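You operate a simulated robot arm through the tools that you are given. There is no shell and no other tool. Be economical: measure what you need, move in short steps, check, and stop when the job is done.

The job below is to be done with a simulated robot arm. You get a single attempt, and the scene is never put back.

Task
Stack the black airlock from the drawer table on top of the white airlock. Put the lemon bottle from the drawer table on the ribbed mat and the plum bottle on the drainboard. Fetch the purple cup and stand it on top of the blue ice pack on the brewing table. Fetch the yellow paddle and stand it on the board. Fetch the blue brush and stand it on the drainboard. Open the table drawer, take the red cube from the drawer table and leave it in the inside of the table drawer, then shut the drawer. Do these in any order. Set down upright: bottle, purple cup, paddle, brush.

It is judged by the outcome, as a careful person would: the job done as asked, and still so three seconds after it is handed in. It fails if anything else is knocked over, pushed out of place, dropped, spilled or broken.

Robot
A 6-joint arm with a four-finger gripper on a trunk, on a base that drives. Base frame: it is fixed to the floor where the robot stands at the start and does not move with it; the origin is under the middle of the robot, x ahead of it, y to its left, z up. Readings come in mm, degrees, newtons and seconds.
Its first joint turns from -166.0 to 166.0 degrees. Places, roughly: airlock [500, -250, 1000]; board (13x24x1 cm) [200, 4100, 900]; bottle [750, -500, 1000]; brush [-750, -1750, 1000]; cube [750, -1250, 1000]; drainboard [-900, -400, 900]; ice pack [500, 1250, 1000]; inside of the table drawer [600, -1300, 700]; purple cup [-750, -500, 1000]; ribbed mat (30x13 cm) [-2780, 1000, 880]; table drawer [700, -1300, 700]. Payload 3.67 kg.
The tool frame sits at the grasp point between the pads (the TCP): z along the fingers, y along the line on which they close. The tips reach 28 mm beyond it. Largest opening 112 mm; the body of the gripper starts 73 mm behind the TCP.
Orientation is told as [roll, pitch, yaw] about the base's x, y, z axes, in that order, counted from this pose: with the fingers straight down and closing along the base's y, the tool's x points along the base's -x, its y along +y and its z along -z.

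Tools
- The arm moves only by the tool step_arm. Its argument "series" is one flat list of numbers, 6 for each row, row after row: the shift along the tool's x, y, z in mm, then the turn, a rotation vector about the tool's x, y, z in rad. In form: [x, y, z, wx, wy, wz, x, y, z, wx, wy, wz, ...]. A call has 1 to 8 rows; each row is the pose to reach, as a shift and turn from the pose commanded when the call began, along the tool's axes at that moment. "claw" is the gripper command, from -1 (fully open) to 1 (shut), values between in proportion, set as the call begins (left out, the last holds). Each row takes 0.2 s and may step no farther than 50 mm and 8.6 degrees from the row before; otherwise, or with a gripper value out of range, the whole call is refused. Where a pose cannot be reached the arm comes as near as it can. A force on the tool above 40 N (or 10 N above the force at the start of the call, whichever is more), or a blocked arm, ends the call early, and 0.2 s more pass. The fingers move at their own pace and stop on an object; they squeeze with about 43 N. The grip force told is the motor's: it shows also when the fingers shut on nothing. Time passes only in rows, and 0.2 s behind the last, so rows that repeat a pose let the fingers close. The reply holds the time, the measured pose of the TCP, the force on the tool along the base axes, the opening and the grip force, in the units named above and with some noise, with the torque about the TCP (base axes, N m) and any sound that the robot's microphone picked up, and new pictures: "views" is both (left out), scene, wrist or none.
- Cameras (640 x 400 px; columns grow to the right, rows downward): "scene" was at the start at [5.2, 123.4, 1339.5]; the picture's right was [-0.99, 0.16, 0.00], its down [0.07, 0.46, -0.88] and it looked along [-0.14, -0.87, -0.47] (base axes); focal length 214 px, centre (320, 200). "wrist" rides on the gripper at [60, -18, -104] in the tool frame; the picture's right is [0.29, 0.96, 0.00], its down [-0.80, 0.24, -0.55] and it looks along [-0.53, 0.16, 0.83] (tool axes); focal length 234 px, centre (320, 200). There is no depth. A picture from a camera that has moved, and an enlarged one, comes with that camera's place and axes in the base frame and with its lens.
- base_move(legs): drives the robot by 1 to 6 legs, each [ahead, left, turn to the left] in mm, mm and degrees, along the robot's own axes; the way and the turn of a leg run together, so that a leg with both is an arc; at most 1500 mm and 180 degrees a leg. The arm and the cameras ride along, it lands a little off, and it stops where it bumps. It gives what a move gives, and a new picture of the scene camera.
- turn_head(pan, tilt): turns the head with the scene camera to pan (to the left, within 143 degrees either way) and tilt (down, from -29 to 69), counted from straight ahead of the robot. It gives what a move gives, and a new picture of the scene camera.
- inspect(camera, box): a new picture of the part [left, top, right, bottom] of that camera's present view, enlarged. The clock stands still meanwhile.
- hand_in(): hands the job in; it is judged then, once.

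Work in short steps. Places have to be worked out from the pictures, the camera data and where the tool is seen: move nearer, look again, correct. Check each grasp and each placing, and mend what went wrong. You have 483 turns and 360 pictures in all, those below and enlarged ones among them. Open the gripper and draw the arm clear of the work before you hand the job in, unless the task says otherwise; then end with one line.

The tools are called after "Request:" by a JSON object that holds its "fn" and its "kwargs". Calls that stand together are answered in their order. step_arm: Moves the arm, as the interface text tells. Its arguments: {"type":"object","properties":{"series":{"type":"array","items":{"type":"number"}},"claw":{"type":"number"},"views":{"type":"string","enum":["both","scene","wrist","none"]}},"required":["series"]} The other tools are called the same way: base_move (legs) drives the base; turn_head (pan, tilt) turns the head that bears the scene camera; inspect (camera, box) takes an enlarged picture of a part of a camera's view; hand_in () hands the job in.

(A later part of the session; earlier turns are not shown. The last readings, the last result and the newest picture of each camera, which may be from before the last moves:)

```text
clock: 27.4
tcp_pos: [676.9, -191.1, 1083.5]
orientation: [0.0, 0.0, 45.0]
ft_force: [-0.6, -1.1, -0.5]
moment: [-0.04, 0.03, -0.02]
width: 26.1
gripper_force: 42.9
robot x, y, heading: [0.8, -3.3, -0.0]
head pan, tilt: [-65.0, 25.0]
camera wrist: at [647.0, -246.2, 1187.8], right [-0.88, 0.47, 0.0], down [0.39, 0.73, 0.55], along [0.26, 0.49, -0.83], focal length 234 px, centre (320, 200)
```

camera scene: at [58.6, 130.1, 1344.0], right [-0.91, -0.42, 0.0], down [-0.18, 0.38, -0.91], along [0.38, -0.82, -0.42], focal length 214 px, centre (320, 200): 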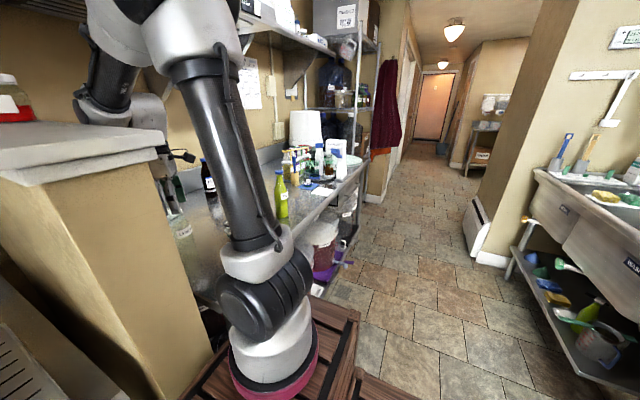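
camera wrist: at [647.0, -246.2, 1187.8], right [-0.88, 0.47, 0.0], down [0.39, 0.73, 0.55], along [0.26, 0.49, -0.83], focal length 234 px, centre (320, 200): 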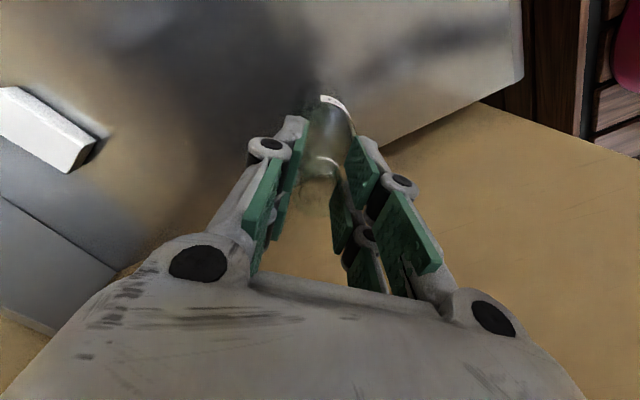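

Gripped at 26 mm. Lift straight up.

Request:
{"fn": "step_arm", "kwargs": {"series": [0, 0, -20, 0, 0, 0, 0, 0, -50, 0, 0, 0, 0, 0, -90, 0, 0, 0, 0, 0, -130, 0, 0, 0, 0, 0, -160, 0, 0, 0]}}

```text
clock: 28.6
tcp_pos: [677.9, -193.3, 1241.9]
orientation: [0.0, 0.0, 45.1]
ft_force: [0.0, -0.5, -3.4]
moment: [0.01, 0.01, 0.03]
width: 25.9
gripper_force: 42.8
robot x, y, heading: [-2.5, -2.2, 0.2]
head pan, tilt: [-65.0, 25.0]
camera scene: at [58.9, 130.0, 1344.0], right [-0.91, -0.42, 0.0], down [-0.18, 0.38, -0.91], along [0.38, -0.82, -0.42], focal length 214 px, centre (320, 200)
camera wrist: at [648.3, -247.1, 1347.4], right [-0.88, 0.47, 0.0], down [0.39, 0.73, 0.55], along [0.26, 0.49, -0.83], focal length 234 px, centre (320, 200)
```

scene: 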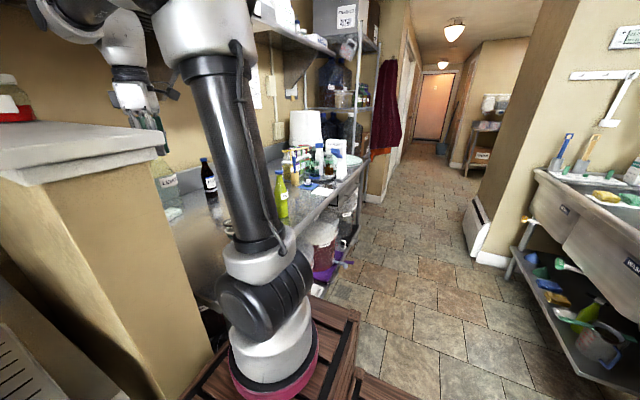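
wrist: 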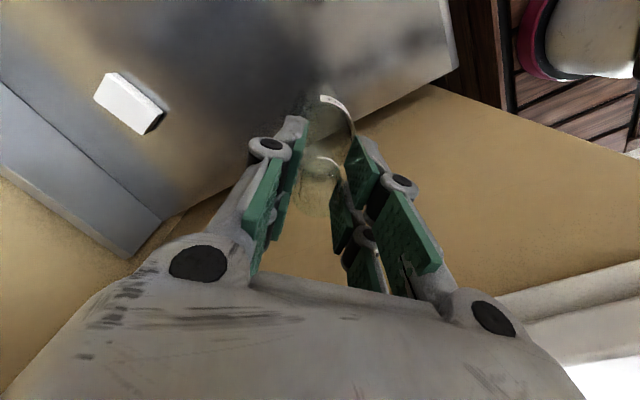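

Bottle held, with about 3.4 N of weight. Retract to a carry pose near (330,-400,1240).

Request:
{"fn": "step_arm", "kwargs": {"series": [45, 11, 0, 0, 0, 0, 90, 23, 0, 0, 0, 0, 135, 34, 0, 0, 0, 0, 180, 46, 0, 0, 0, 0, 225, 57, 0, 0, 0, 0, 270, 69, 0, 0, 0, 0, 315, 80, 0, 0, 0, 0, 360, 92, 0, 0, 0, 0]}}

```text
clock: 30.4
tcp_pos: [353.5, -382.6, 1242.7]
orientation: [0.0, -0.1, 45.1]
ft_force: [0.1, 1.0, -3.4]
moment: [-0.02, 0.05, 0.02]
width: 23.1
gripper_force: 42.8
robot x, y, heading: [2.8, 0.4, 0.3]
head pan, tilt: [-65.0, 25.0]
camera scene: at [58.9, 130.2, 1344.0], right [-0.91, -0.42, 0.0], down [-0.18, 0.38, -0.91], along [0.38, -0.82, -0.42], focal length 214 px, centre (320, 200)
camera wrist: at [324.7, -436.8, 1347.0], right [-0.88, 0.47, 0.0], down [0.39, 0.73, 0.55], along [0.26, 0.49, -0.83], focal length 234 px, centre (320, 200)
```

scene: 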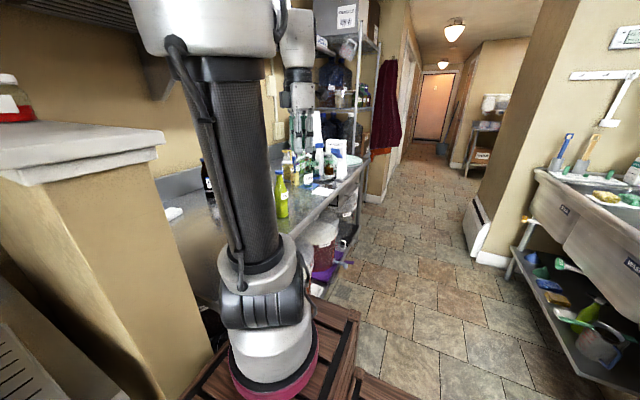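
wrist: 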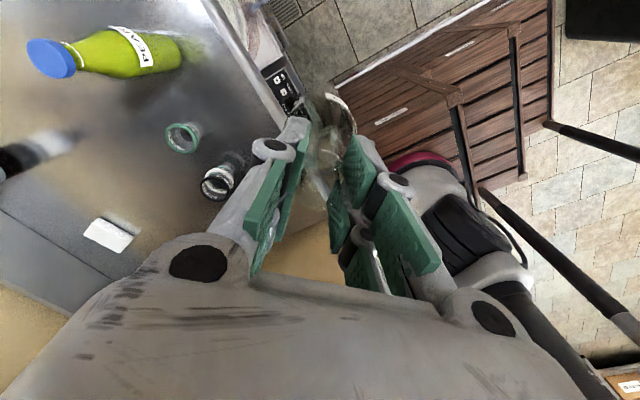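

Width dropped from 25.9 to 23.1, so I check for slip.

Request:
{"fn": "inspect", "kwargs": {"camera": "wrist", "box": [240, 70, 420, 182]}}

Request:
{"fn": "inspect", "kwargs": {"camera": "scene", "box": [260, 60, 380, 200]}}

```text
3.56 times, centred on (330, 126) of wrist
camera zoom: at [324.7, -436.8, 1347.0], right [-0.88, 0.47, 0.0], down [0.39, 0.73, 0.55], along [0.26, 0.49, -0.83], focal length 833 px, centre (284, 463)
```

zoom: 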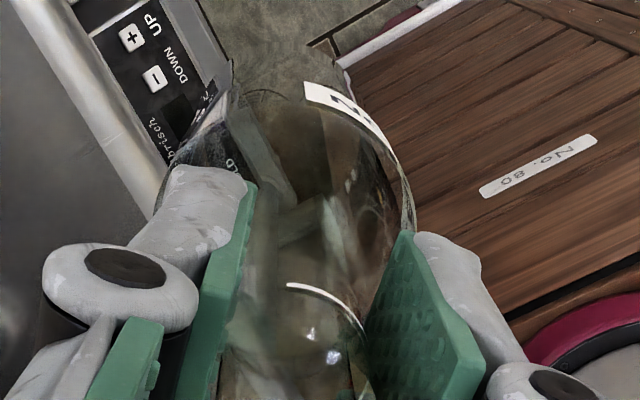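

```text
2.86 times, centred on (320, 130) of scene
camera zoom: at [58.9, 130.2, 1344.0], right [-0.91, -0.42, 0.0], down [-0.18, 0.38, -0.91], along [0.38, -0.82, -0.42], focal length 613 px, centre (320, 400)
```

zoom: 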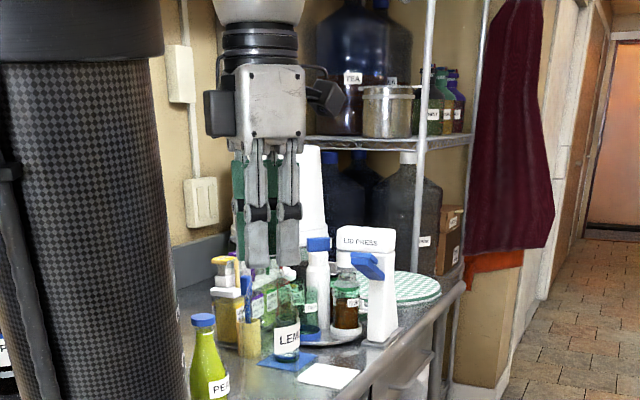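

The bottle seems to creep on the tapering neck, so I'll set it back on the drawer table and regrip the body with a tilted tool. Moving slowly back to (590,-215).

Request:
{"fn": "step_arm", "kwargs": {"series": [-15, -3, 0, 0, 0, 0, -35, -6, 0, 0, 0, 0, -58, -10, 0, 0, 0, 0, -81, -14, 0, 0, 0, 0, -104, -17, 0, 0, 0, 0, -127, -21, 0, 0, 0, 0, -145, -24, 0, 0, 0, 0, -155, -26, 0, 0, 0, 0], "views": "none"}}

Request:
{"fn": "step_arm", "kwargs": {"series": [-15, -3, 0, 0, 0, 0, -35, -6, 0, 0, 0, 0, -58, -10, 0, 0, 0, 0, -81, -14, 0, 0, 0, 0, -104, -17, 0, 0, 0, 0, -120, -20, 0, 0, 0, 0, -131, -22, 0, 0, 0, 0], "views": "both"}}

```text
clock: 32.2
tcp_pos: [483.7, -291.3, 1243.4]
orientation: [0.1, 0.0, 44.9]
ft_force: [-1.1, -0.8, -1.8]
moment: [0.02, 0.0, 0.0]
width: 23.2
gripper_force: 42.9
robot x, y, heading: [-1.0, -1.1, 0.0]
head pan, tilt: [-65.0, 25.0]
```

```text
clock: 33.9
tcp_pos: [592.2, -212.9, 1242.2]
orientation: [0.0, 0.0, 44.8]
ft_force: [0.6, -0.6, -2.4]
moment: [0.02, 0.04, -0.01]
width: 23.1
gripper_force: 43.2
robot x, y, heading: [-0.7, 1.9, 0.0]
head pan, tilt: [-65.0, 25.0]
camera scene: at [58.7, 130.0, 1344.0], right [-0.91, -0.42, 0.0], down [-0.18, 0.38, -0.91], along [0.38, -0.82, -0.42], focal length 214 px, centre (320, 200)
camera wrist: at [562.9, -267.6, 1347.6], right [-0.88, 0.47, 0.0], down [0.39, 0.73, 0.55], along [0.26, 0.49, -0.83], focal length 234 px, centre (320, 200)
```

scene: 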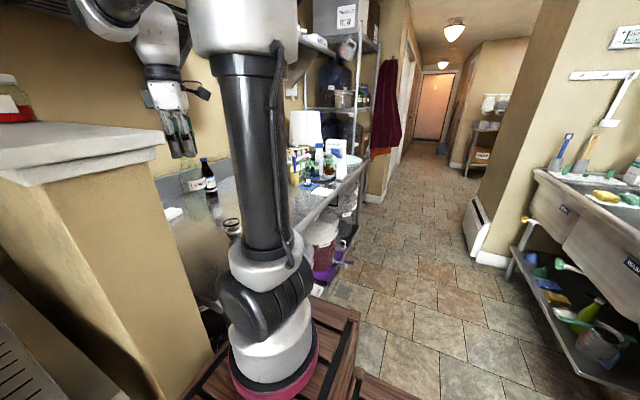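
wrist: 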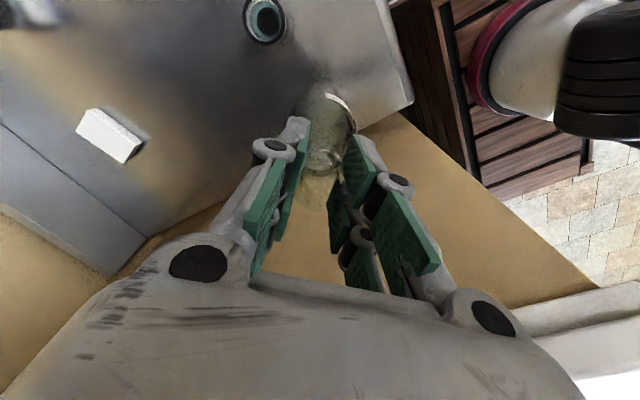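

Stable. Descend and set down by feel.

Request:
{"fn": "step_arm", "kwargs": {"series": [0, 0, 30, 0, 0, 0, 0, 0, 60, 0, 0, 0, 0, 0, 90, 0, 0, 0, 0, 0, 115, 0, 0, 0, 0, 0, 130, 0, 0, 0, 0, 0, 140, 0, 0, 0], "views": "none"}}

Request:
{"fn": "step_arm", "kwargs": {"series": [0, 0, 4, 0, 0, 0, 0, 0, 8, 0, 0, 0, 0, 0, 11, 0, 0, 0], "views": "wrist"}}

```text
clock: 35.2
tcp_pos: [592.7, -213.6, 1103.2]
orientation: [-0.1, 0.1, 45.0]
ft_force: [0.2, 0.2, -2.5]
moment: [0.0, -0.01, 0.01]
width: 23.0
gripper_force: 42.4
robot x, y, heading: [0.4, 3.7, -0.0]
head pan, tilt: [-65.0, 25.0]
```

```text
clock: 36.0
tcp_pos: [593.4, -214.0, 1091.8]
orientation: [-0.1, 0.0, 44.9]
ft_force: [-0.5, -0.4, -1.5]
moment: [0.0, 0.02, -0.02]
width: 23.2
gripper_force: 42.9
robot x, y, heading: [-0.0, 0.7, 0.1]
head pan, tilt: [-65.0, 25.0]
camera wrist: at [563.3, -268.6, 1196.0], right [-0.88, 0.47, 0.0], down [0.39, 0.73, 0.55], along [0.26, 0.49, -0.83], focal length 234 px, centre (320, 200)
```

wrist: 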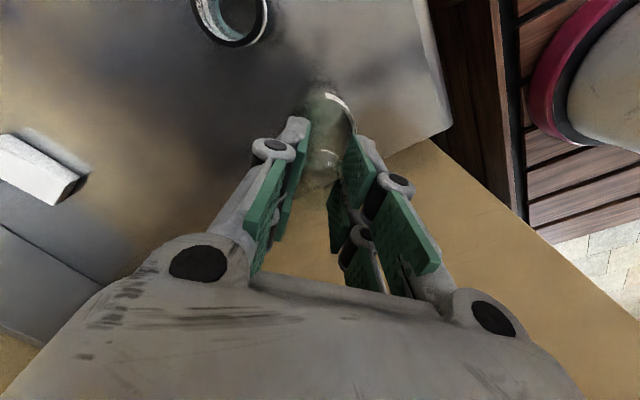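

Request:
{"fn": "step_arm", "kwargs": {"series": [0, 0, 3, 0, 0, 0, 0, 0, 5, 0, 0, 0], "views": "none"}}

Request:
{"fn": "step_arm", "kwargs": {"series": [0, 0, 2, 0, 0, 0, 0, 0, 4, 0, 0, 0], "views": "none"}}

```text
clock: 36.6
tcp_pos: [593.3, -214.5, 1087.2]
orientation: [0.0, 0.0, 45.0]
ft_force: [0.3, -0.2, -2.6]
moment: [0.01, -0.02, -0.02]
width: 23.1
gripper_force: 42.6
robot x, y, heading: [0.6, 2.9, -0.2]
head pan, tilt: [-65.0, 25.0]
```

```text
clock: 37.2
tcp_pos: [591.4, -212.7, 1084.4]
orientation: [0.0, 0.0, 45.0]
ft_force: [-2.2, 1.7, 16.5]
moment: [-0.07, 0.73, -0.04]
width: 23.0
gripper_force: 42.4
robot x, y, heading: [3.1, -1.5, -0.1]
head pan, tilt: [-65.0, 25.0]
```

Contact came at 1084.5, so the bottle barely slipped (≤1 mm) and the neck grip holds. I relieve, release and regrip a few mm lower so it hangs straight.

Request:
{"fn": "step_arm", "kwargs": {"series": [0, 0, -2, 0, 0, 0, 0, 0, -2, 0, 0, 0], "views": "none"}}

Request:
{"fn": "step_arm", "kwargs": {"series": [0, 0, 0, 0, 0, 0, 0, 0, 0, 0, 0, 0, 0, 0, -6, 0, 0, 0], "claw": 0.2, "views": "wrist"}}

Request:
{"fn": "inspect", "kwargs": {"camera": "wrist", "box": [240, 80, 400, 210]}}

```text
clock: 37.9
tcp_pos: [592.5, -213.5, 1084.6]
orientation: [0.0, 0.0, 45.0]
ft_force: [0.1, -0.7, -2.9]
moment: [0.0, 0.0, 0.01]
width: 22.9
gripper_force: 42.6
robot x, y, heading: [0.1, -1.7, 0.2]
head pan, tilt: [-65.0, 25.0]
```

```text
clock: 38.6
tcp_pos: [593.3, -213.2, 1091.1]
orientation: [0.0, 0.0, 44.9]
ft_force: [0.8, 0.2, 0.1]
moment: [-0.01, 0.01, 0.01]
width: 44.7
gripper_force: 0.1
robot x, y, heading: [-2.0, 0.5, 0.1]
head pan, tilt: [-65.0, 25.0]
camera wrist: at [563.1, -268.4, 1195.9], right [-0.88, 0.47, 0.0], down [0.39, 0.73, 0.55], along [0.26, 0.49, -0.83], focal length 234 px, centre (320, 200)
```

wrist: 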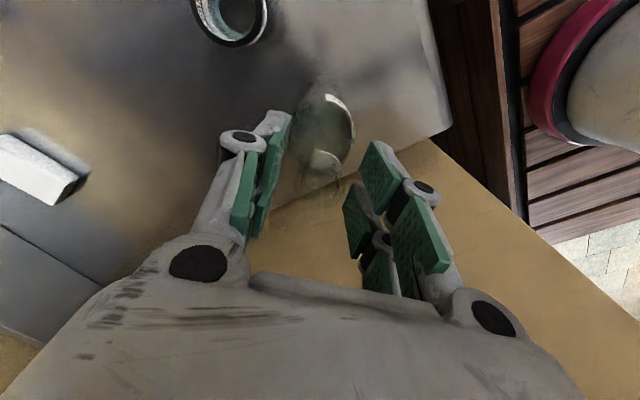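

```text
3.08 times, centred on (320, 145) of wrist
camera zoom: at [563.1, -268.4, 1195.9], right [-0.88, 0.47, 0.0], down [0.39, 0.73, 0.55], along [0.26, 0.49, -0.83], focal length 720 px, centre (320, 369)
```

zoom: 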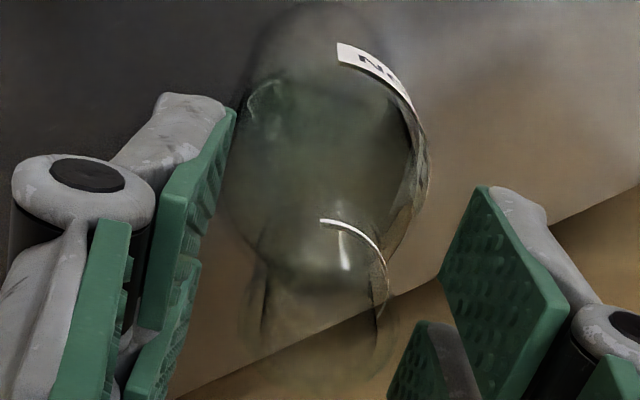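

It stands upright. Regrip ~4 mm lower.

Request:
{"fn": "step_arm", "kwargs": {"series": [0, 0, 6, 0, 0, 0, 0, 0, 12, 0, 0, 0], "views": "none"}}

Request:
{"fn": "step_arm", "kwargs": {"series": [0, 0, 0, 0, 0, 0, 0, 0, 0, 0, 0, 0, 0, 0, 0, 0, 0, 0], "claw": 1, "views": "none"}}

Request:
{"fn": "step_arm", "kwargs": {"series": [0, 0, -15, 0, 0, 0, 0, 0, -40, 0, 0, 0, 0, 0, -70, 0, 0, 0, 0, 0, -100, 0, 0, 0, 0, 0, -130, 0, 0, 0, 0, 0, -155, 0, 0, 0, 0, 0, -170, 0, 0, 0], "views": "none"}}

Request:
{"fn": "step_arm", "kwargs": {"series": [15, 1, 0, 0, 0, 0, 40, 3, 0, 0, 0, 0, 65, 5, 0, 0, 0, 0, 90, 7, 0, 0, 0, 0, 115, 9, 0, 0, 0, 0, 140, 11, 0, 0, 0, 0, 165, 13, 0, 0, 0, 0, 185, 15, 0, 0, 0, 0], "views": "wrist"}}

```text
clock: 39.2
tcp_pos: [591.9, -214.3, 1078.8]
orientation: [0.0, 0.0, 45.0]
ft_force: [0.0, 0.2, 0.0]
moment: [0.02, -0.01, 0.02]
width: 44.7
gripper_force: 0.0
robot x, y, heading: [1.1, -2.8, -0.2]
head pan, tilt: [-65.0, 25.0]
```

```text
clock: 40.0
tcp_pos: [593.1, -214.4, 1079.1]
orientation: [-0.1, 0.0, 45.0]
ft_force: [1.2, 0.7, 2.2]
moment: [0.02, -0.16, 0.02]
width: 23.2
gripper_force: 43.0
robot x, y, heading: [-0.8, -2.0, -0.1]
head pan, tilt: [-65.0, 25.0]
```

```text
clock: 41.6
tcp_pos: [592.2, -213.6, 1248.8]
orientation: [-0.1, 0.0, 45.1]
ft_force: [-0.4, 0.1, -2.4]
moment: [-0.01, -0.01, 0.02]
width: 23.1
gripper_force: 42.5
robot x, y, heading: [-0.8, 0.6, 0.1]
head pan, tilt: [-65.0, 25.0]
```

```text
clock: 43.5
tcp_pos: [451.8, -333.2, 1249.4]
orientation: [-0.1, 0.0, 45.0]
ft_force: [0.4, 0.1, -1.3]
moment: [-0.04, -0.01, -0.01]
width: 22.9
gripper_force: 42.9
robot x, y, heading: [-2.0, -1.7, 0.0]
head pan, tilt: [-65.0, 25.0]
camera wrist: at [422.3, -387.8, 1353.8], right [-0.88, 0.47, 0.0], down [0.39, 0.73, 0.55], along [0.26, 0.49, -0.83], focal length 234 px, centre (320, 200)
```

wrist: 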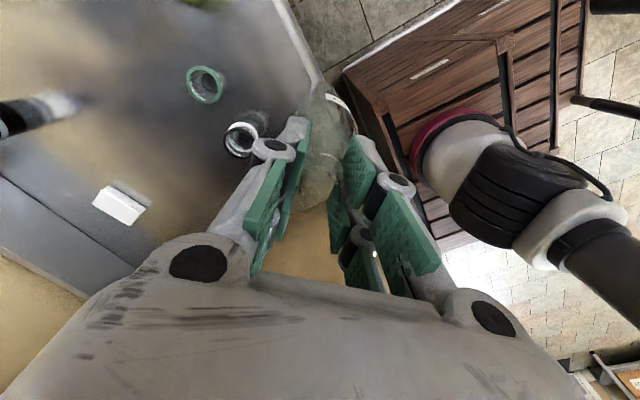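

Steady at 23 mm. Continue retracting slowly to the carry pose.

Request:
{"fn": "step_arm", "kwargs": {"series": [15, 4, 0, 0, 0, 0, 40, 11, 0, 0, 0, 0, 65, 18, 0, 0, 0, 0, 90, 25, 0, 0, 0, 0, 115, 33, 0, 0, 0, 0, 130, 38, 0, 0, 0, 0], "views": "none"}}

Request:
{"fn": "turn_head", "kwargs": {"pan": 135, "tilt": 20}}

Request:
{"fn": "inspect", "kwargs": {"camera": "scene", "box": [0, 60, 400, 310]}}

```text
clock: 44.9
tcp_pos: [331.4, -399.3, 1249.4]
orientation: [0.1, 0.0, 45.0]
ft_force: [0.1, -0.3, -2.8]
moment: [-0.02, 0.01, -0.02]
width: 23.0
gripper_force: 43.3
robot x, y, heading: [-2.9, -2.4, -0.2]
head pan, tilt: [-65.0, 25.0]
```

```text
clock: 47.8
tcp_pos: [332.0, -399.1, 1249.7]
orientation: [0.1, -0.1, 45.1]
ft_force: [-0.1, -0.2, -1.4]
moment: [-0.02, 0.03, -0.03]
width: 23.4
gripper_force: 42.7
robot x, y, heading: [0.5, 0.8, 0.1]
head pan, tilt: [135.0, 20.0]
camera scene: at [-46.0, 279.4, 1352.1], right [0.71, 0.71, 0.0], down [0.24, -0.24, -0.94], along [-0.66, 0.66, -0.34], focal length 214 px, centre (320, 200)
```

scene: 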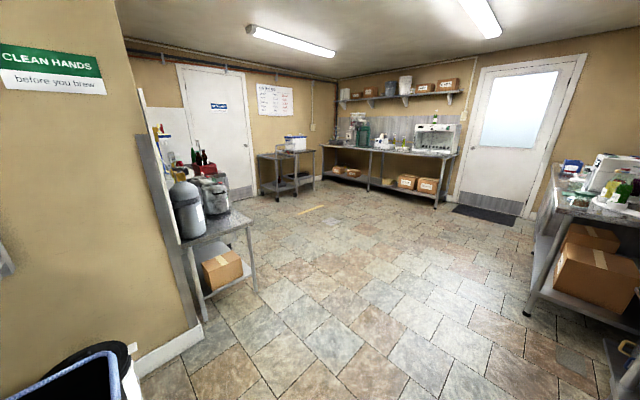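

```text
1.60 times, centred on (200, 185) of scene
camera zoom: at [-46.0, 279.4, 1352.1], right [0.71, 0.71, 0.0], down [0.24, -0.24, -0.94], along [-0.66, 0.66, -0.34], focal length 343 px, centre (512, 224)
```

zoom: 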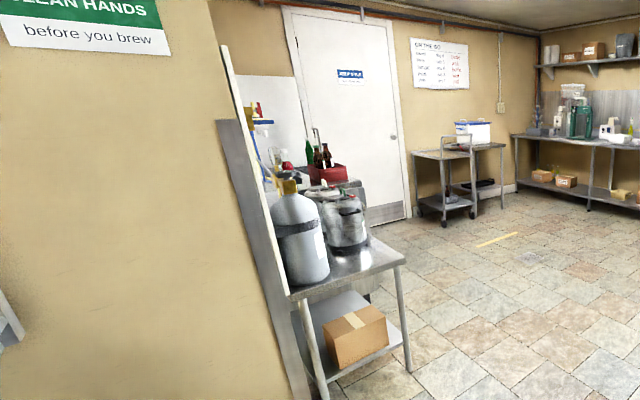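

The mat should be on the back-left tables near the red crate. I drive a short leg left first, to test how the bottle rides.

Request:
{"fn": "base_move", "kwargs": {"legs": [[0, 400, 0]]}}

```text
clock: 49.0
tcp_pos: [331.5, -307.6, 1249.3]
orientation: [0.0, 0.0, 44.8]
ft_force: [0.1, -0.6, -1.8]
moment: [-0.05, 0.01, 0.03]
width: 23.0
gripper_force: 43.4
robot x, y, heading: [0.4, 94.8, 0.3]
head pan, tilt: [135.0, 20.0]
stopped in leg 1: the robot was blocked; the commanded pose is now the measured one
camera scene: at [-45.8, 370.0, 1352.2], right [0.71, 0.71, 0.0], down [0.24, -0.24, -0.94], along [-0.66, 0.66, -0.34], focal length 214 px, centre (320, 200)
```

scene: 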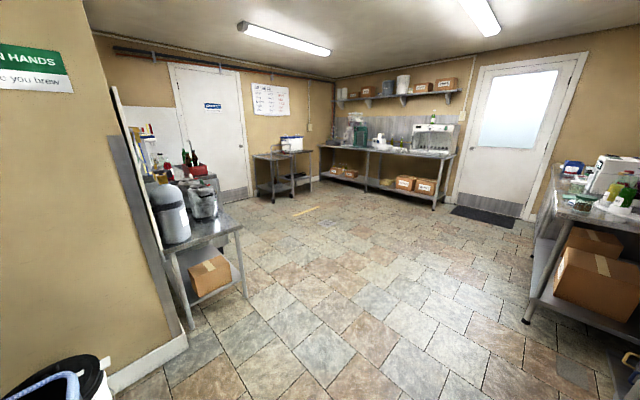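

Blocked after 95 mm. Look down to the left.

Request:
{"fn": "turn_head", "kwargs": {"pan": 70, "tilt": 60}}

Request:
{"fn": "turn_head", "kwargs": {"pan": 20, "tilt": 65}}

```text
clock: 50.4
tcp_pos: [331.1, -307.7, 1249.6]
orientation: [0.0, 0.0, 45.0]
ft_force: [0.4, -0.4, -2.3]
moment: [0.0, -0.02, 0.0]
width: 23.2
gripper_force: 42.8
robot x, y, heading: [2.4, 88.5, -0.4]
head pan, tilt: [70.0, 60.0]
camera scene: at [42.7, 366.9, 1294.0], right [0.94, -0.34, 0.0], down [-0.3, -0.81, -0.5], along [0.17, 0.47, -0.87], focal length 214 px, centre (320, 200)
```

scene: 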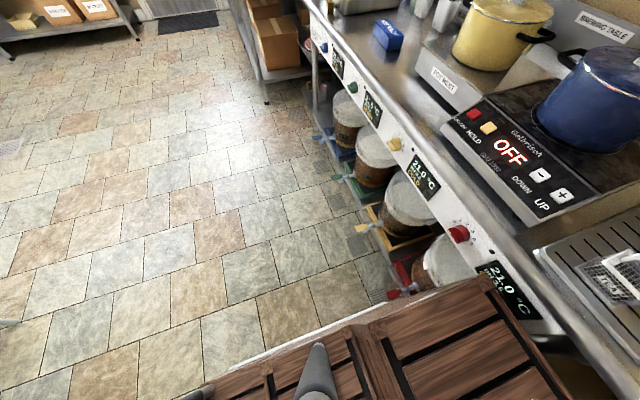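

```text
clock: 51.6
tcp_pos: [332.8, -308.4, 1249.0]
orientation: [0.0, 0.1, 44.9]
ft_force: [-0.3, 0.4, -2.9]
moment: [0.0, -0.04, 0.01]
width: 22.7
gripper_force: 42.7
robot x, y, heading: [-0.7, 91.3, -0.0]
head pan, tilt: [20.0, 65.0]
camera scene: at [77.0, 325.0, 1288.4], right [0.34, -0.94, 0.0], down [-0.85, -0.31, -0.42], along [0.4, 0.14, -0.91], focal length 214 px, centre (320, 200)
```

scene: 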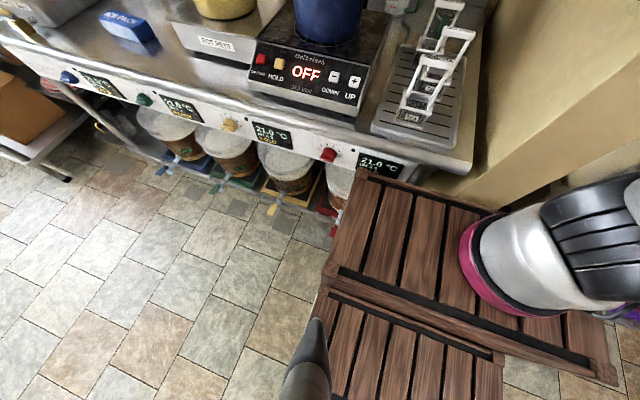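

The trunk touches the taps/table front. Check behind (bin) before backing off.

Request:
{"fn": "turn_head", "kwargs": {"pan": -143, "tilt": 55}}

Request:
{"fn": "turn_head", "kwargs": {"pan": 140, "tilt": 55}}

```text
clock: 54.1
tcp_pos: [332.4, -308.0, 1248.2]
orientation: [0.0, 0.0, 45.0]
ft_force: [0.3, -0.7, -1.9]
moment: [-0.05, 0.03, -0.01]
width: 22.9
gripper_force: 43.2
robot x, y, heading: [-0.8, 90.2, 0.3]
head pan, tilt: [-143.0, 55.0]
camera scene: at [-37.6, 260.8, 1300.0], right [-0.6, 0.8, 0.0], down [0.65, 0.49, -0.57], along [-0.46, -0.35, -0.82], focal length 214 px, centre (320, 200)
```

scene: 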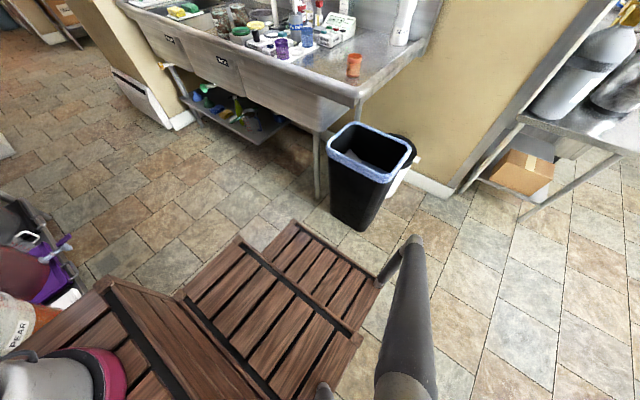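

```text
clock: 58.0
tcp_pos: [331.7, -309.0, 1248.8]
orientation: [0.1, 0.0, 45.0]
ft_force: [0.1, -0.3, -1.8]
moment: [-0.04, 0.0, -0.02]
width: 23.0
gripper_force: 43.2
robot x, y, heading: [0.0, 92.9, 0.2]
head pan, tilt: [140.0, 55.0]
camera scene: at [-35.2, 350.6, 1300.0], right [0.64, 0.77, 0.0], down [0.63, -0.53, -0.57], along [-0.44, 0.37, -0.82], focal length 214 px, centre (320, 200)
```

scene: 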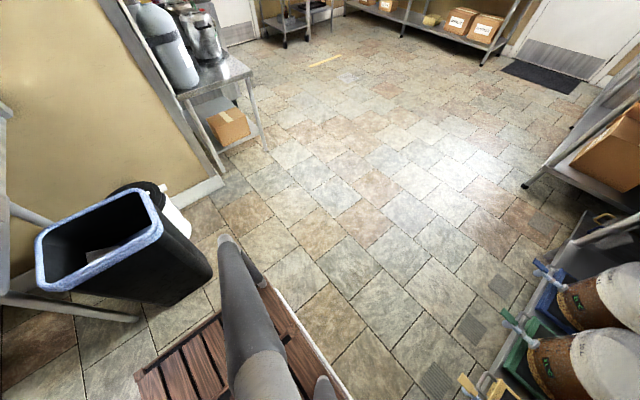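

The bin is ≥300 mm behind the trunk. Back off 150 mm and then go left.

Request:
{"fn": "base_move", "kwargs": {"legs": [[-150, 0, 0], [0, 300, 0]]}}

```text
clock: 61.0
tcp_pos: [184.4, -14.6, 1249.6]
orientation: [0.0, 0.1, 44.8]
ft_force: [0.0, -0.3, -2.1]
moment: [0.02, -0.01, 0.02]
width: 23.0
gripper_force: 43.4
robot x, y, heading: [-149.5, 387.3, 0.0]
head pan, tilt: [140.0, 55.0]
camera scene: at [-181.5, 646.2, 1300.0], right [0.65, 0.76, 0.0], down [0.63, -0.53, -0.57], along [-0.44, 0.37, -0.82], focal length 214 px, centre (320, 200)
```

scene: 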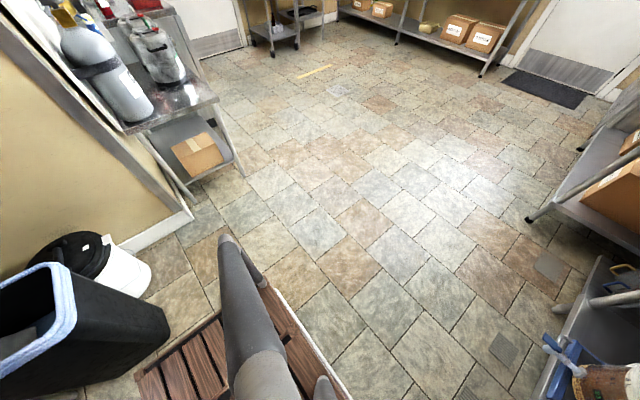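

Fine. Continue left 1100, then look at the back-left tables.

Request:
{"fn": "base_move", "kwargs": {"legs": [[0, 1100, 0]]}}

Request:
{"fn": "turn_head", "kwargs": {"pan": -143, "tilt": 25}}

Request:
{"fn": "turn_head", "kwargs": {"pan": 143, "tilt": 25}}

```text
clock: 66.6
tcp_pos: [188.3, 1097.2, 1248.5]
orientation: [-0.1, 0.0, 44.7]
ft_force: [-0.8, -0.1, -2.0]
moment: [-0.01, 0.02, 0.01]
width: 23.1
gripper_force: 43.0
robot x, y, heading: [-145.7, 1500.5, -0.2]
head pan, tilt: [140.0, 55.0]
camera scene: at [-175.6, 1758.1, 1300.0], right [0.65, 0.76, 0.0], down [0.62, -0.53, -0.57], along [-0.44, 0.37, -0.82], focal length 214 px, centre (320, 200)
```

scene: 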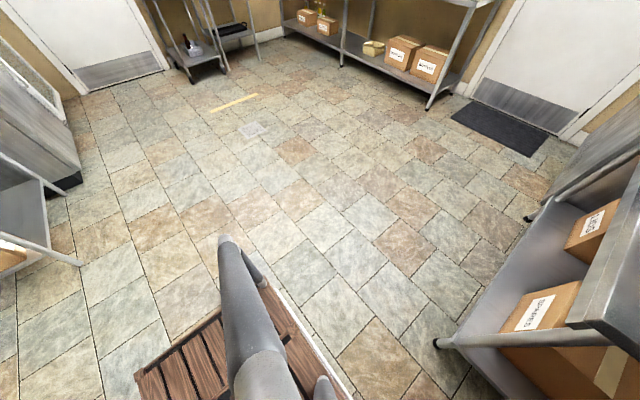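

```text
clock: 70.5
tcp_pos: [188.2, 1097.5, 1249.5]
orientation: [0.0, 0.1, 44.6]
ft_force: [0.5, -0.1, -3.1]
moment: [0.01, 0.01, -0.03]
width: 22.7
gripper_force: 43.1
robot x, y, heading: [-143.2, 1499.1, -0.1]
head pan, tilt: [-143.0, 25.0]
camera scene: at [-194.5, 1656.3, 1344.0], right [-0.6, 0.8, 0.0], down [0.34, 0.25, -0.91], along [-0.73, -0.54, -0.42], focal length 214 px, centre (320, 200)
```

scene: 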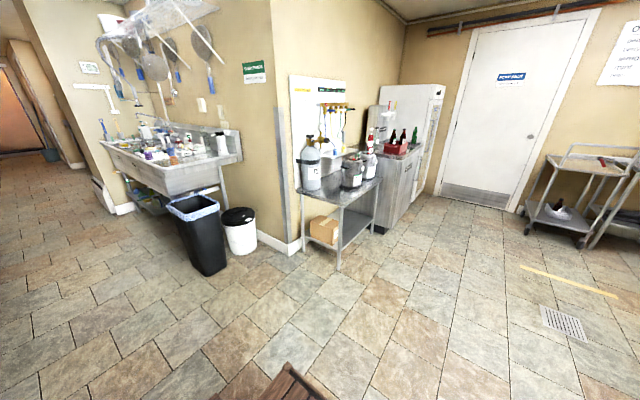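

```text
clock: 74.5
tcp_pos: [187.3, 1096.4, 1248.1]
orientation: [0.1, 0.0, 44.7]
ft_force: [0.7, -0.5, -2.4]
moment: [0.02, -0.02, 0.02]
width: 23.2
gripper_force: 43.0
robot x, y, heading: [-141.8, 1502.2, -0.1]
head pan, tilt: [143.0, 25.0]
camera scene: at [-193.8, 1767.3, 1344.1], right [0.61, 0.79, 0.0], down [0.34, -0.26, -0.91], along [-0.72, 0.55, -0.42], focal length 214 px, centre (320, 200)
```

scene: 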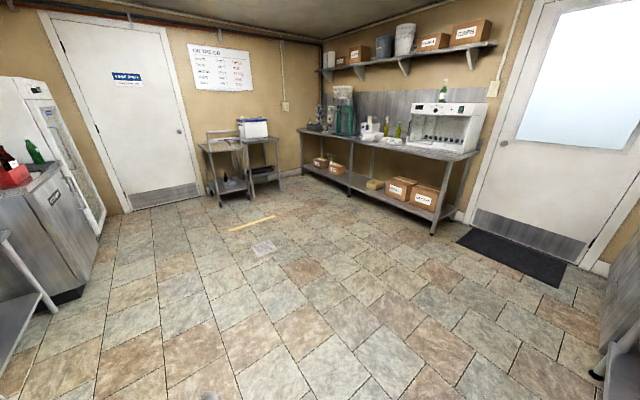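

Project the mat's rough place onto the counter with the red crate; zoom in there.

Request:
{"fn": "turn_head", "kwargs": {"pan": -143, "tilt": 30}}

Request:
{"fn": "inspect", "kwargs": {"camera": "scene", "box": [280, 60, 460, 200]}}

```text
clock: 78.4
tcp_pos: [187.6, 1096.6, 1249.4]
orientation: [0.1, 0.1, 44.6]
ft_force: [-0.4, 0.6, -2.3]
moment: [-0.02, 0.0, 0.01]
width: 23.4
gripper_force: 43.1
robot x, y, heading: [-142.2, 1497.3, -0.2]
head pan, tilt: [-143.0, 30.0]
camera scene: at [-193.2, 1657.3, 1336.1], right [-0.6, 0.8, 0.0], down [0.4, 0.3, -0.87], along [-0.69, -0.52, -0.5], focal length 214 px, centre (320, 200)
```

scene: 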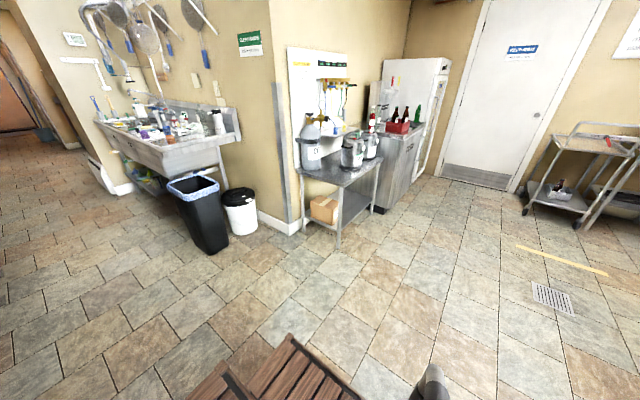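

```text
2.86 times, centred on (370, 130) of scene
camera zoom: at [-193.2, 1657.3, 1336.1], right [-0.6, 0.8, 0.0], down [0.4, 0.3, -0.87], along [-0.69, -0.52, -0.5], focal length 613 px, centre (177, 400)
```

zoom: 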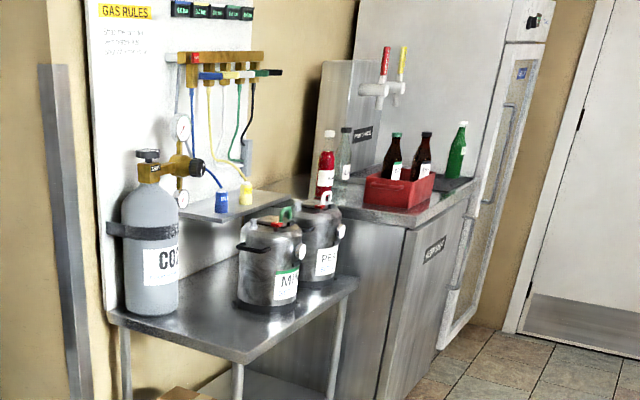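

The cabinet with tap tower and red crate is the likely place. Drive back toward it and look again.

Request:
{"fn": "base_move", "kwargs": {"legs": [[0, 200, 0], [-1400, 0, 0]]}}

Request:
{"fn": "turn_head", "kwargs": {"pan": -130, "tilt": 25}}

```text
clock: 86.5
tcp_pos: [-1196.8, 1315.3, 1248.8]
orientation: [0.0, 0.0, 43.1]
ft_force: [0.4, -0.3, -3.0]
moment: [-0.02, -0.01, -0.03]
width: 22.8
gripper_force: 42.2
robot x, y, heading: [-1516.3, 1726.5, -1.7]
head pan, tilt: [-143.0, 30.0]
camera scene: at [-1563.6, 1884.7, 1336.1], right [-0.58, 0.82, 0.0], down [0.41, 0.29, -0.87], along [-0.71, -0.5, -0.5], focal length 214 px, centre (320, 200)
```

scene: 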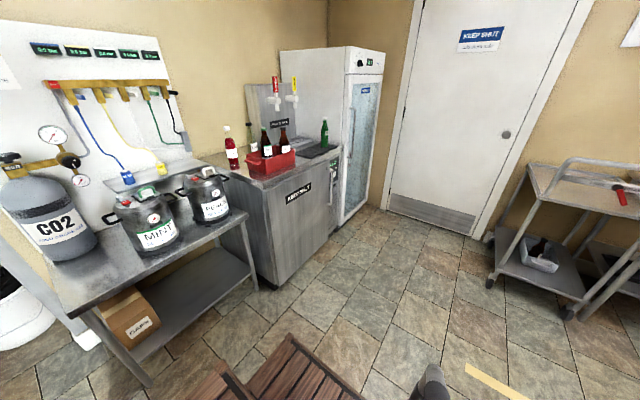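

```text
clock: 87.2
tcp_pos: [-1196.9, 1314.9, 1249.5]
orientation: [0.0, -0.1, 43.2]
ft_force: [-0.1, 0.7, -2.4]
moment: [0.01, 0.0, 0.02]
width: 22.8
gripper_force: 43.0
robot x, y, heading: [-1516.3, 1727.8, -1.6]
head pan, tilt: [-130.0, 25.0]
camera scene: at [-1551.1, 1868.2, 1344.0], right [-0.75, 0.67, 0.0], down [0.28, 0.32, -0.91], along [-0.6, -0.68, -0.42], focal length 214 px, centre (320, 200)
```

scene: 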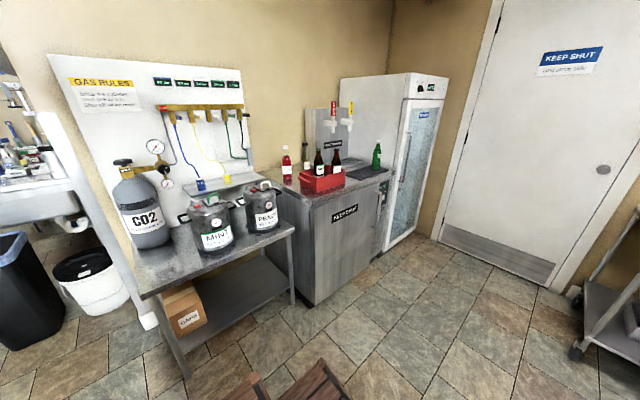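

Request:
{"fn": "inspect", "kwargs": {"camera": "scene", "box": [260, 80, 440, 220]}}

```text
2.86 times, centred on (350, 150) of scene
camera zoom: at [-1551.1, 1868.2, 1344.0], right [-0.75, 0.67, 0.0], down [0.28, 0.32, -0.91], along [-0.6, -0.68, -0.42], focal length 613 px, centre (234, 343)
```

zoom: 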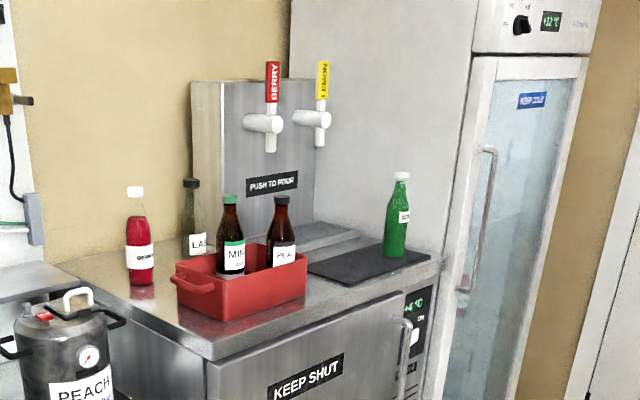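

The ribbed mat spans about x -2927..-2615, y 925..1070, with a green bottle at its far end. I plan to put the lemon at about (-2690,1015), so I drive back ~930.

Request:
{"fn": "base_move", "kwargs": {"legs": [[-930, -20, 1.7]]}}

Request:
{"fn": "turn_head", "kwargs": {"pan": -105, "tilt": 35}}

```text
clock: 92.1
tcp_pos: [-2116.5, 1319.4, 1249.3]
orientation: [0.0, 0.0, 45.2]
ft_force: [-1.0, -0.3, -2.0]
moment: [-0.03, 0.01, 0.04]
width: 23.2
gripper_force: 43.1
robot x, y, heading: [-2446.5, 1715.4, 0.4]
head pan, tilt: [-130.0, 25.0]
camera scene: at [-2488.9, 1860.1, 1344.0], right [-0.77, 0.64, 0.0], down [0.27, 0.32, -0.91], along [-0.58, -0.7, -0.42], focal length 214 px, centre (320, 200)
```

scene: 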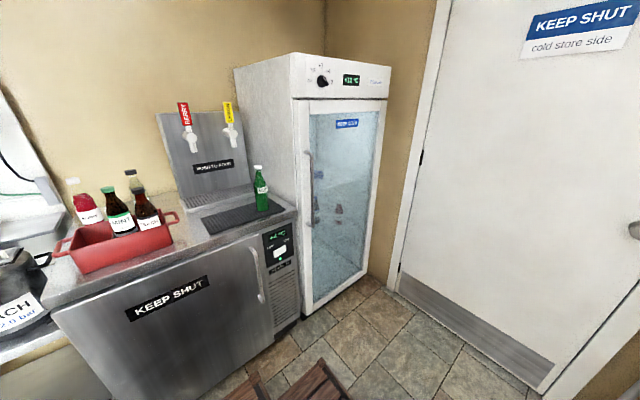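

```text
clock: 93.0
tcp_pos: [-2116.7, 1317.4, 1248.3]
orientation: [-0.1, 0.0, 45.1]
ft_force: [-0.4, 0.3, -1.6]
moment: [-0.02, 0.02, -0.02]
width: 22.9
gripper_force: 42.6
robot x, y, heading: [-2450.2, 1717.1, -0.1]
head pan, tilt: [-105.0, 35.0]
camera scene: at [-2452.5, 1845.7, 1328.3], right [-0.97, 0.26, 0.0], down [0.15, 0.55, -0.82], along [-0.21, -0.79, -0.57], focal length 214 px, centre (320, 200)
```

scene: 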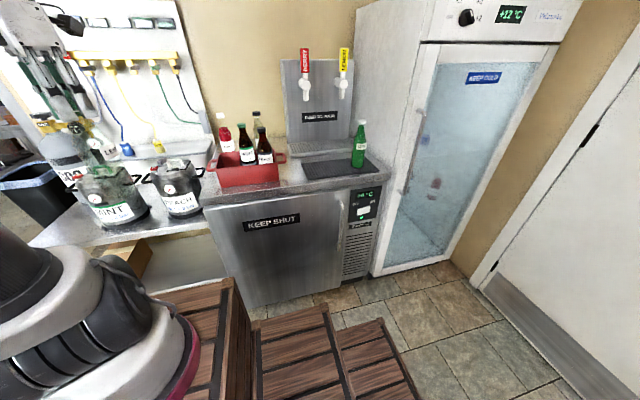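

Request:
{"fn": "inspect", "kwargs": {"camera": "scene", "box": [200, 30, 400, 230]}}

```text
2.00 times, centred on (300, 130) of scene
camera zoom: at [-2452.5, 1845.7, 1328.3], right [-0.97, 0.26, 0.0], down [0.15, 0.55, -0.82], along [-0.21, -0.79, -0.57], focal length 429 px, centre (360, 340)
```

zoom: 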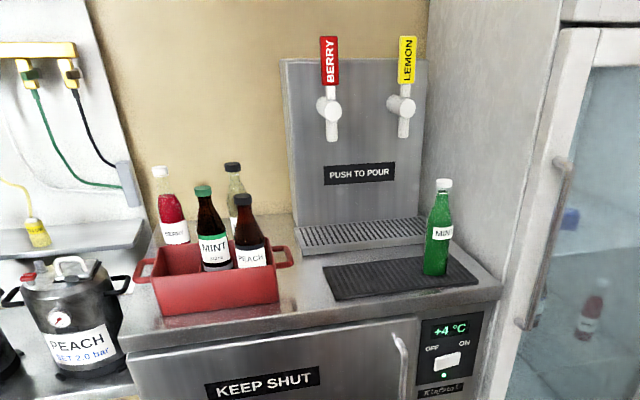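

Mat confirmed. I swing the arm toward it, raising 60 mm and turning the yaw to -90 so the camera stays away from the tap tower.

Request:
{"fn": "step_arm", "kwargs": {"series": [39, 12, -8, 0, 0, 0.147, 78, 24, -15, 0, 0, 0.295, 117, 36, -23, 0, 0, 0.442, 156, 48, -30, 0, 0, 0.589, 195, 60, -38, 0, 0, 0.736, 234, 72, -45, 0, 0, 0.884, 273, 84, -53, 0, 0, 1.031, 313, 95, -60, 0, 0, 1.178], "views": "scene"}}

```text
clock: 94.8
tcp_pos: [-2404.8, 1163.4, 1308.3]
orientation: [-0.2, 0.1, -22.5]
ft_force: [1.1, 0.2, -1.7]
moment: [-0.04, 0.03, -0.01]
width: 23.0
gripper_force: 42.9
robot x, y, heading: [-2448.6, 1719.7, 0.2]
head pan, tilt: [-105.0, 35.0]
camera scene: at [-2452.1, 1846.0, 1328.2], right [-0.97, 0.26, 0.0], down [0.15, 0.55, -0.82], along [-0.21, -0.79, -0.57], focal length 214 px, centre (320, 200)
```

scene: 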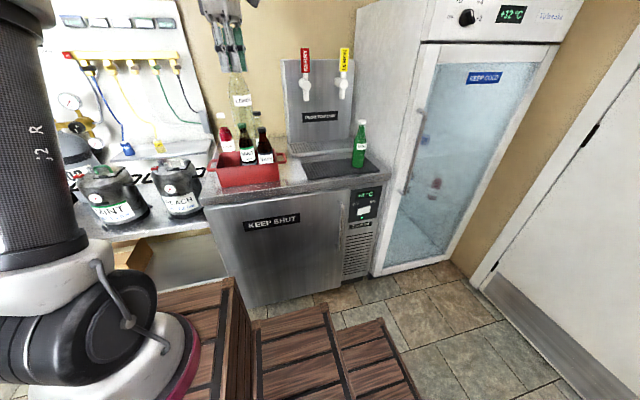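

Request:
{"fn": "step_arm", "kwargs": {"series": [26, -31, 0, 0, 0, 0.147, 52, -63, 0, 0, 0, 0.295, 78, -94, 0, 0, 0, 0.442, 104, -126, 0, 0, 0, 0.589, 130, -157, 0, 0, 0, 0.736, 156, -189, 0, 0, 0, 0.884, 183, -220, 0, 0, 0, 1.031, 209, -250, 0, 0, 0, 1.178], "views": "both"}}

```text
clock: 96.6
tcp_pos: [-2623.4, 1113.3, 1240.6]
orientation: [0.0, -0.1, -90.0]
ft_force: [2.6, -0.2, 0.2]
moment: [-0.03, 0.12, -0.01]
width: 23.1
gripper_force: 43.2
out of reach, approached as far as the arm can: row 4, 5, 6, 7, 8
robot x, y, heading: [-2449.1, 1720.6, 0.1]
head pan, tilt: [-105.0, 35.0]
camera scene: at [-2451.9, 1846.0, 1328.2], right [-0.97, 0.26, 0.0], down [0.15, 0.55, -0.82], along [-0.21, -0.79, -0.57], focal length 214 px, centre (320, 200)
camera wrist: at [-2640.1, 1173.6, 1345.3], right [0.96, 0.29, 0.0], down [0.24, -0.8, 0.55], along [0.16, -0.53, -0.83], focal length 234 px, centre (320, 200)
```

scene: 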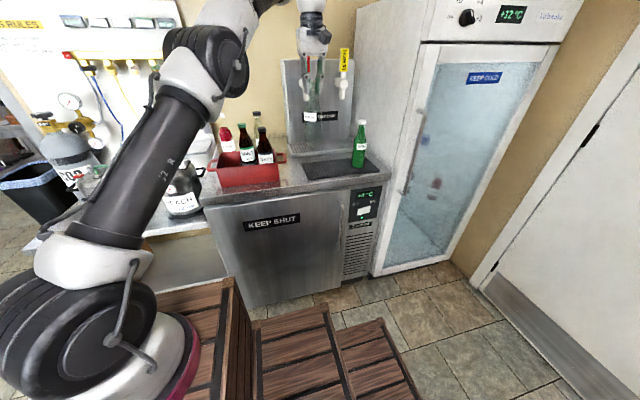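
wrist: 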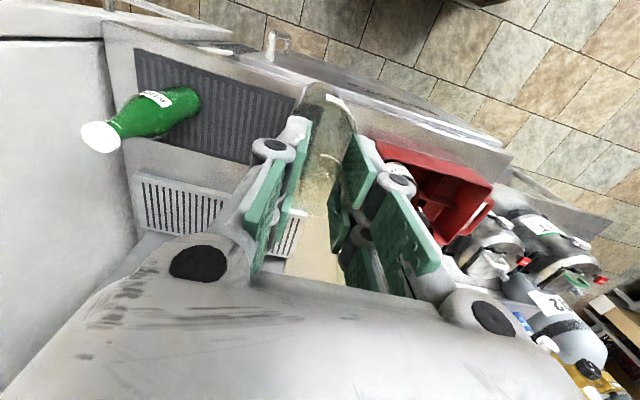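

The reach shrinks with height, so I come down: first a small step to learn where the commanded pose stands.

Request:
{"fn": "step_arm", "kwargs": {"series": [0, 0, 15, 0, 0, 0], "views": "none"}}

```text
clock: 97.0
tcp_pos: [-2623.3, 1114.2, 1224.1]
orientation: [0.1, 0.1, -90.1]
ft_force: [-1.0, -0.4, -2.3]
moment: [-0.02, 0.01, 0.0]
width: 22.9
gripper_force: 42.8
robot x, y, heading: [-2452.0, 1716.8, -0.1]
head pan, tilt: [-105.0, 35.0]
```

Commanded pose equals measured. Move to above (-2695,1012) at z≈1195.

Request:
{"fn": "step_arm", "kwargs": {"series": [-25, -18, 10, 0, 0, 0, -51, -36, 20, 0, 0, 0, -77, -54, 28, 0, 0, 0, -102, -72, 30, 0, 0, 0, -102, -72, 30, 0, 0, 0], "views": "both"}}

Request:
{"fn": "inspect", "kwargs": {"camera": "scene", "box": [240, 30, 400, 200]}}

```text
clock: 98.2
tcp_pos: [-2649.7, 1075.0, 1161.1]
orientation: [0.0, 0.0, -89.9]
ft_force: [0.4, -0.1, -3.1]
moment: [-0.01, 0.01, -0.01]
width: 22.9
gripper_force: 43.4
out of reach, approached as far as the arm can: row 1, 2, 3, 4, 5
robot x, y, heading: [-2448.2, 1720.2, 0.3]
head pan, tilt: [-105.0, 35.0]
camera scene: at [-2452.5, 1845.7, 1328.3], right [-0.97, 0.26, 0.0], down [0.15, 0.55, -0.82], along [-0.21, -0.79, -0.57], focal length 214 px, centre (320, 200)
camera wrist: at [-2667.4, 1135.1, 1265.4], right [0.96, 0.29, 0.0], down [0.24, -0.8, 0.55], along [0.16, -0.53, -0.83], focal length 234 px, centre (320, 200)
```

scene: 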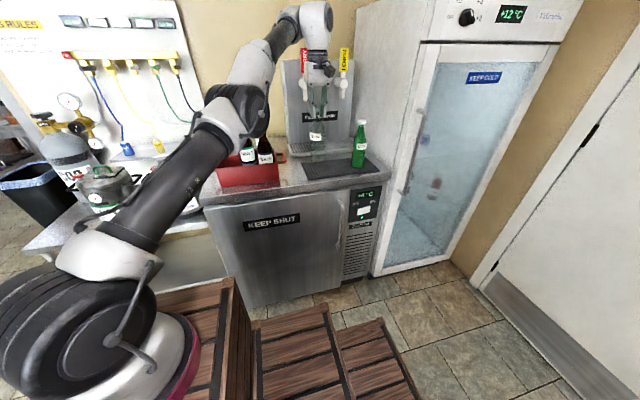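
wrist: 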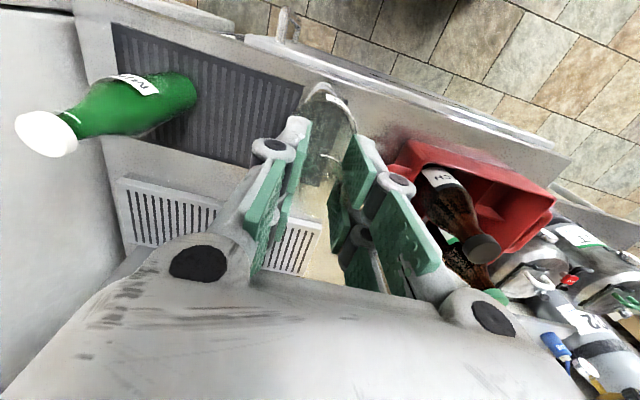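

```text
2.35 times, centred on (320, 115) of scene
camera zoom: at [-2452.5, 1845.7, 1328.3], right [-0.97, 0.26, 0.0], down [0.15, 0.55, -0.82], along [-0.21, -0.79, -0.57], focal length 505 px, centre (320, 400)
```

zoom: 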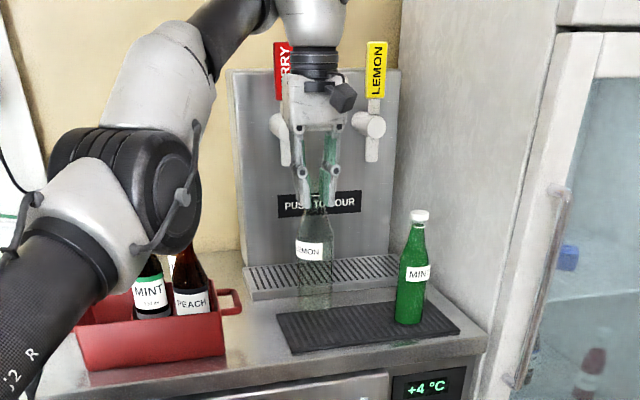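

The arm is near full stretch, so I shift the whole robot by (-45,-63), putting the bottle over the mat.

Request:
{"fn": "base_move", "kwargs": {"legs": [[-45, -63, 0]]}}

Request:
{"fn": "inspect", "kwargs": {"camera": "scene", "box": [240, 30, 400, 200]}}

```text
clock: 99.2
tcp_pos: [-2693.9, 1012.4, 1161.6]
orientation: [0.0, 0.0, -89.9]
ft_force: [-0.1, 0.3, -2.7]
moment: [0.01, -0.02, 0.01]
width: 23.5
gripper_force: 43.3
robot x, y, heading: [-2494.9, 1652.0, 0.5]
head pan, tilt: [-105.0, 35.0]
camera scene: at [-2497.8, 1782.2, 1328.3], right [-0.97, 0.26, 0.0], down [0.15, 0.55, -0.82], along [-0.21, -0.79, -0.57], focal length 214 px, centre (320, 200)
```

scene: 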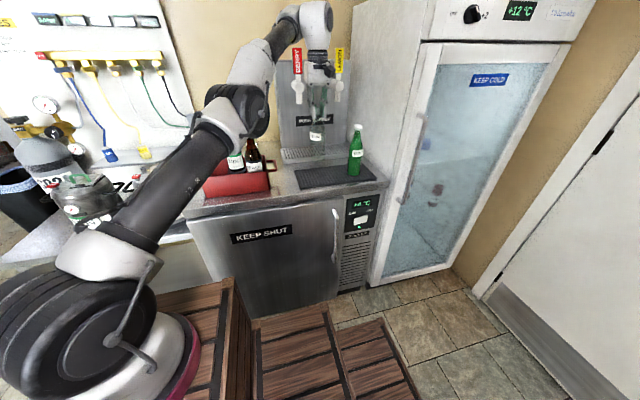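

```text
2.35 times, centred on (320, 115) of scene
camera zoom: at [-2497.8, 1782.2, 1328.3], right [-0.97, 0.26, 0.0], down [0.15, 0.55, -0.82], along [-0.21, -0.79, -0.57], focal length 505 px, centre (320, 400)
```

zoom: 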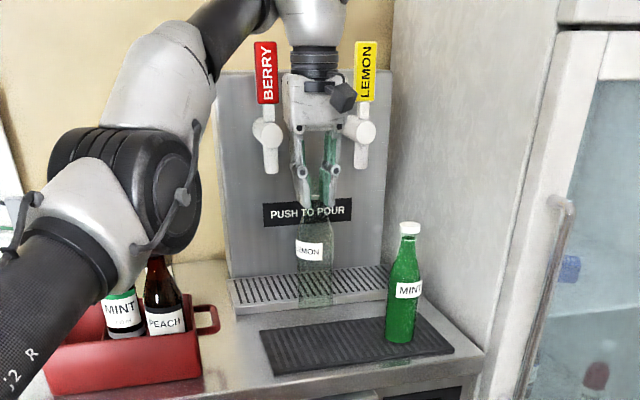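

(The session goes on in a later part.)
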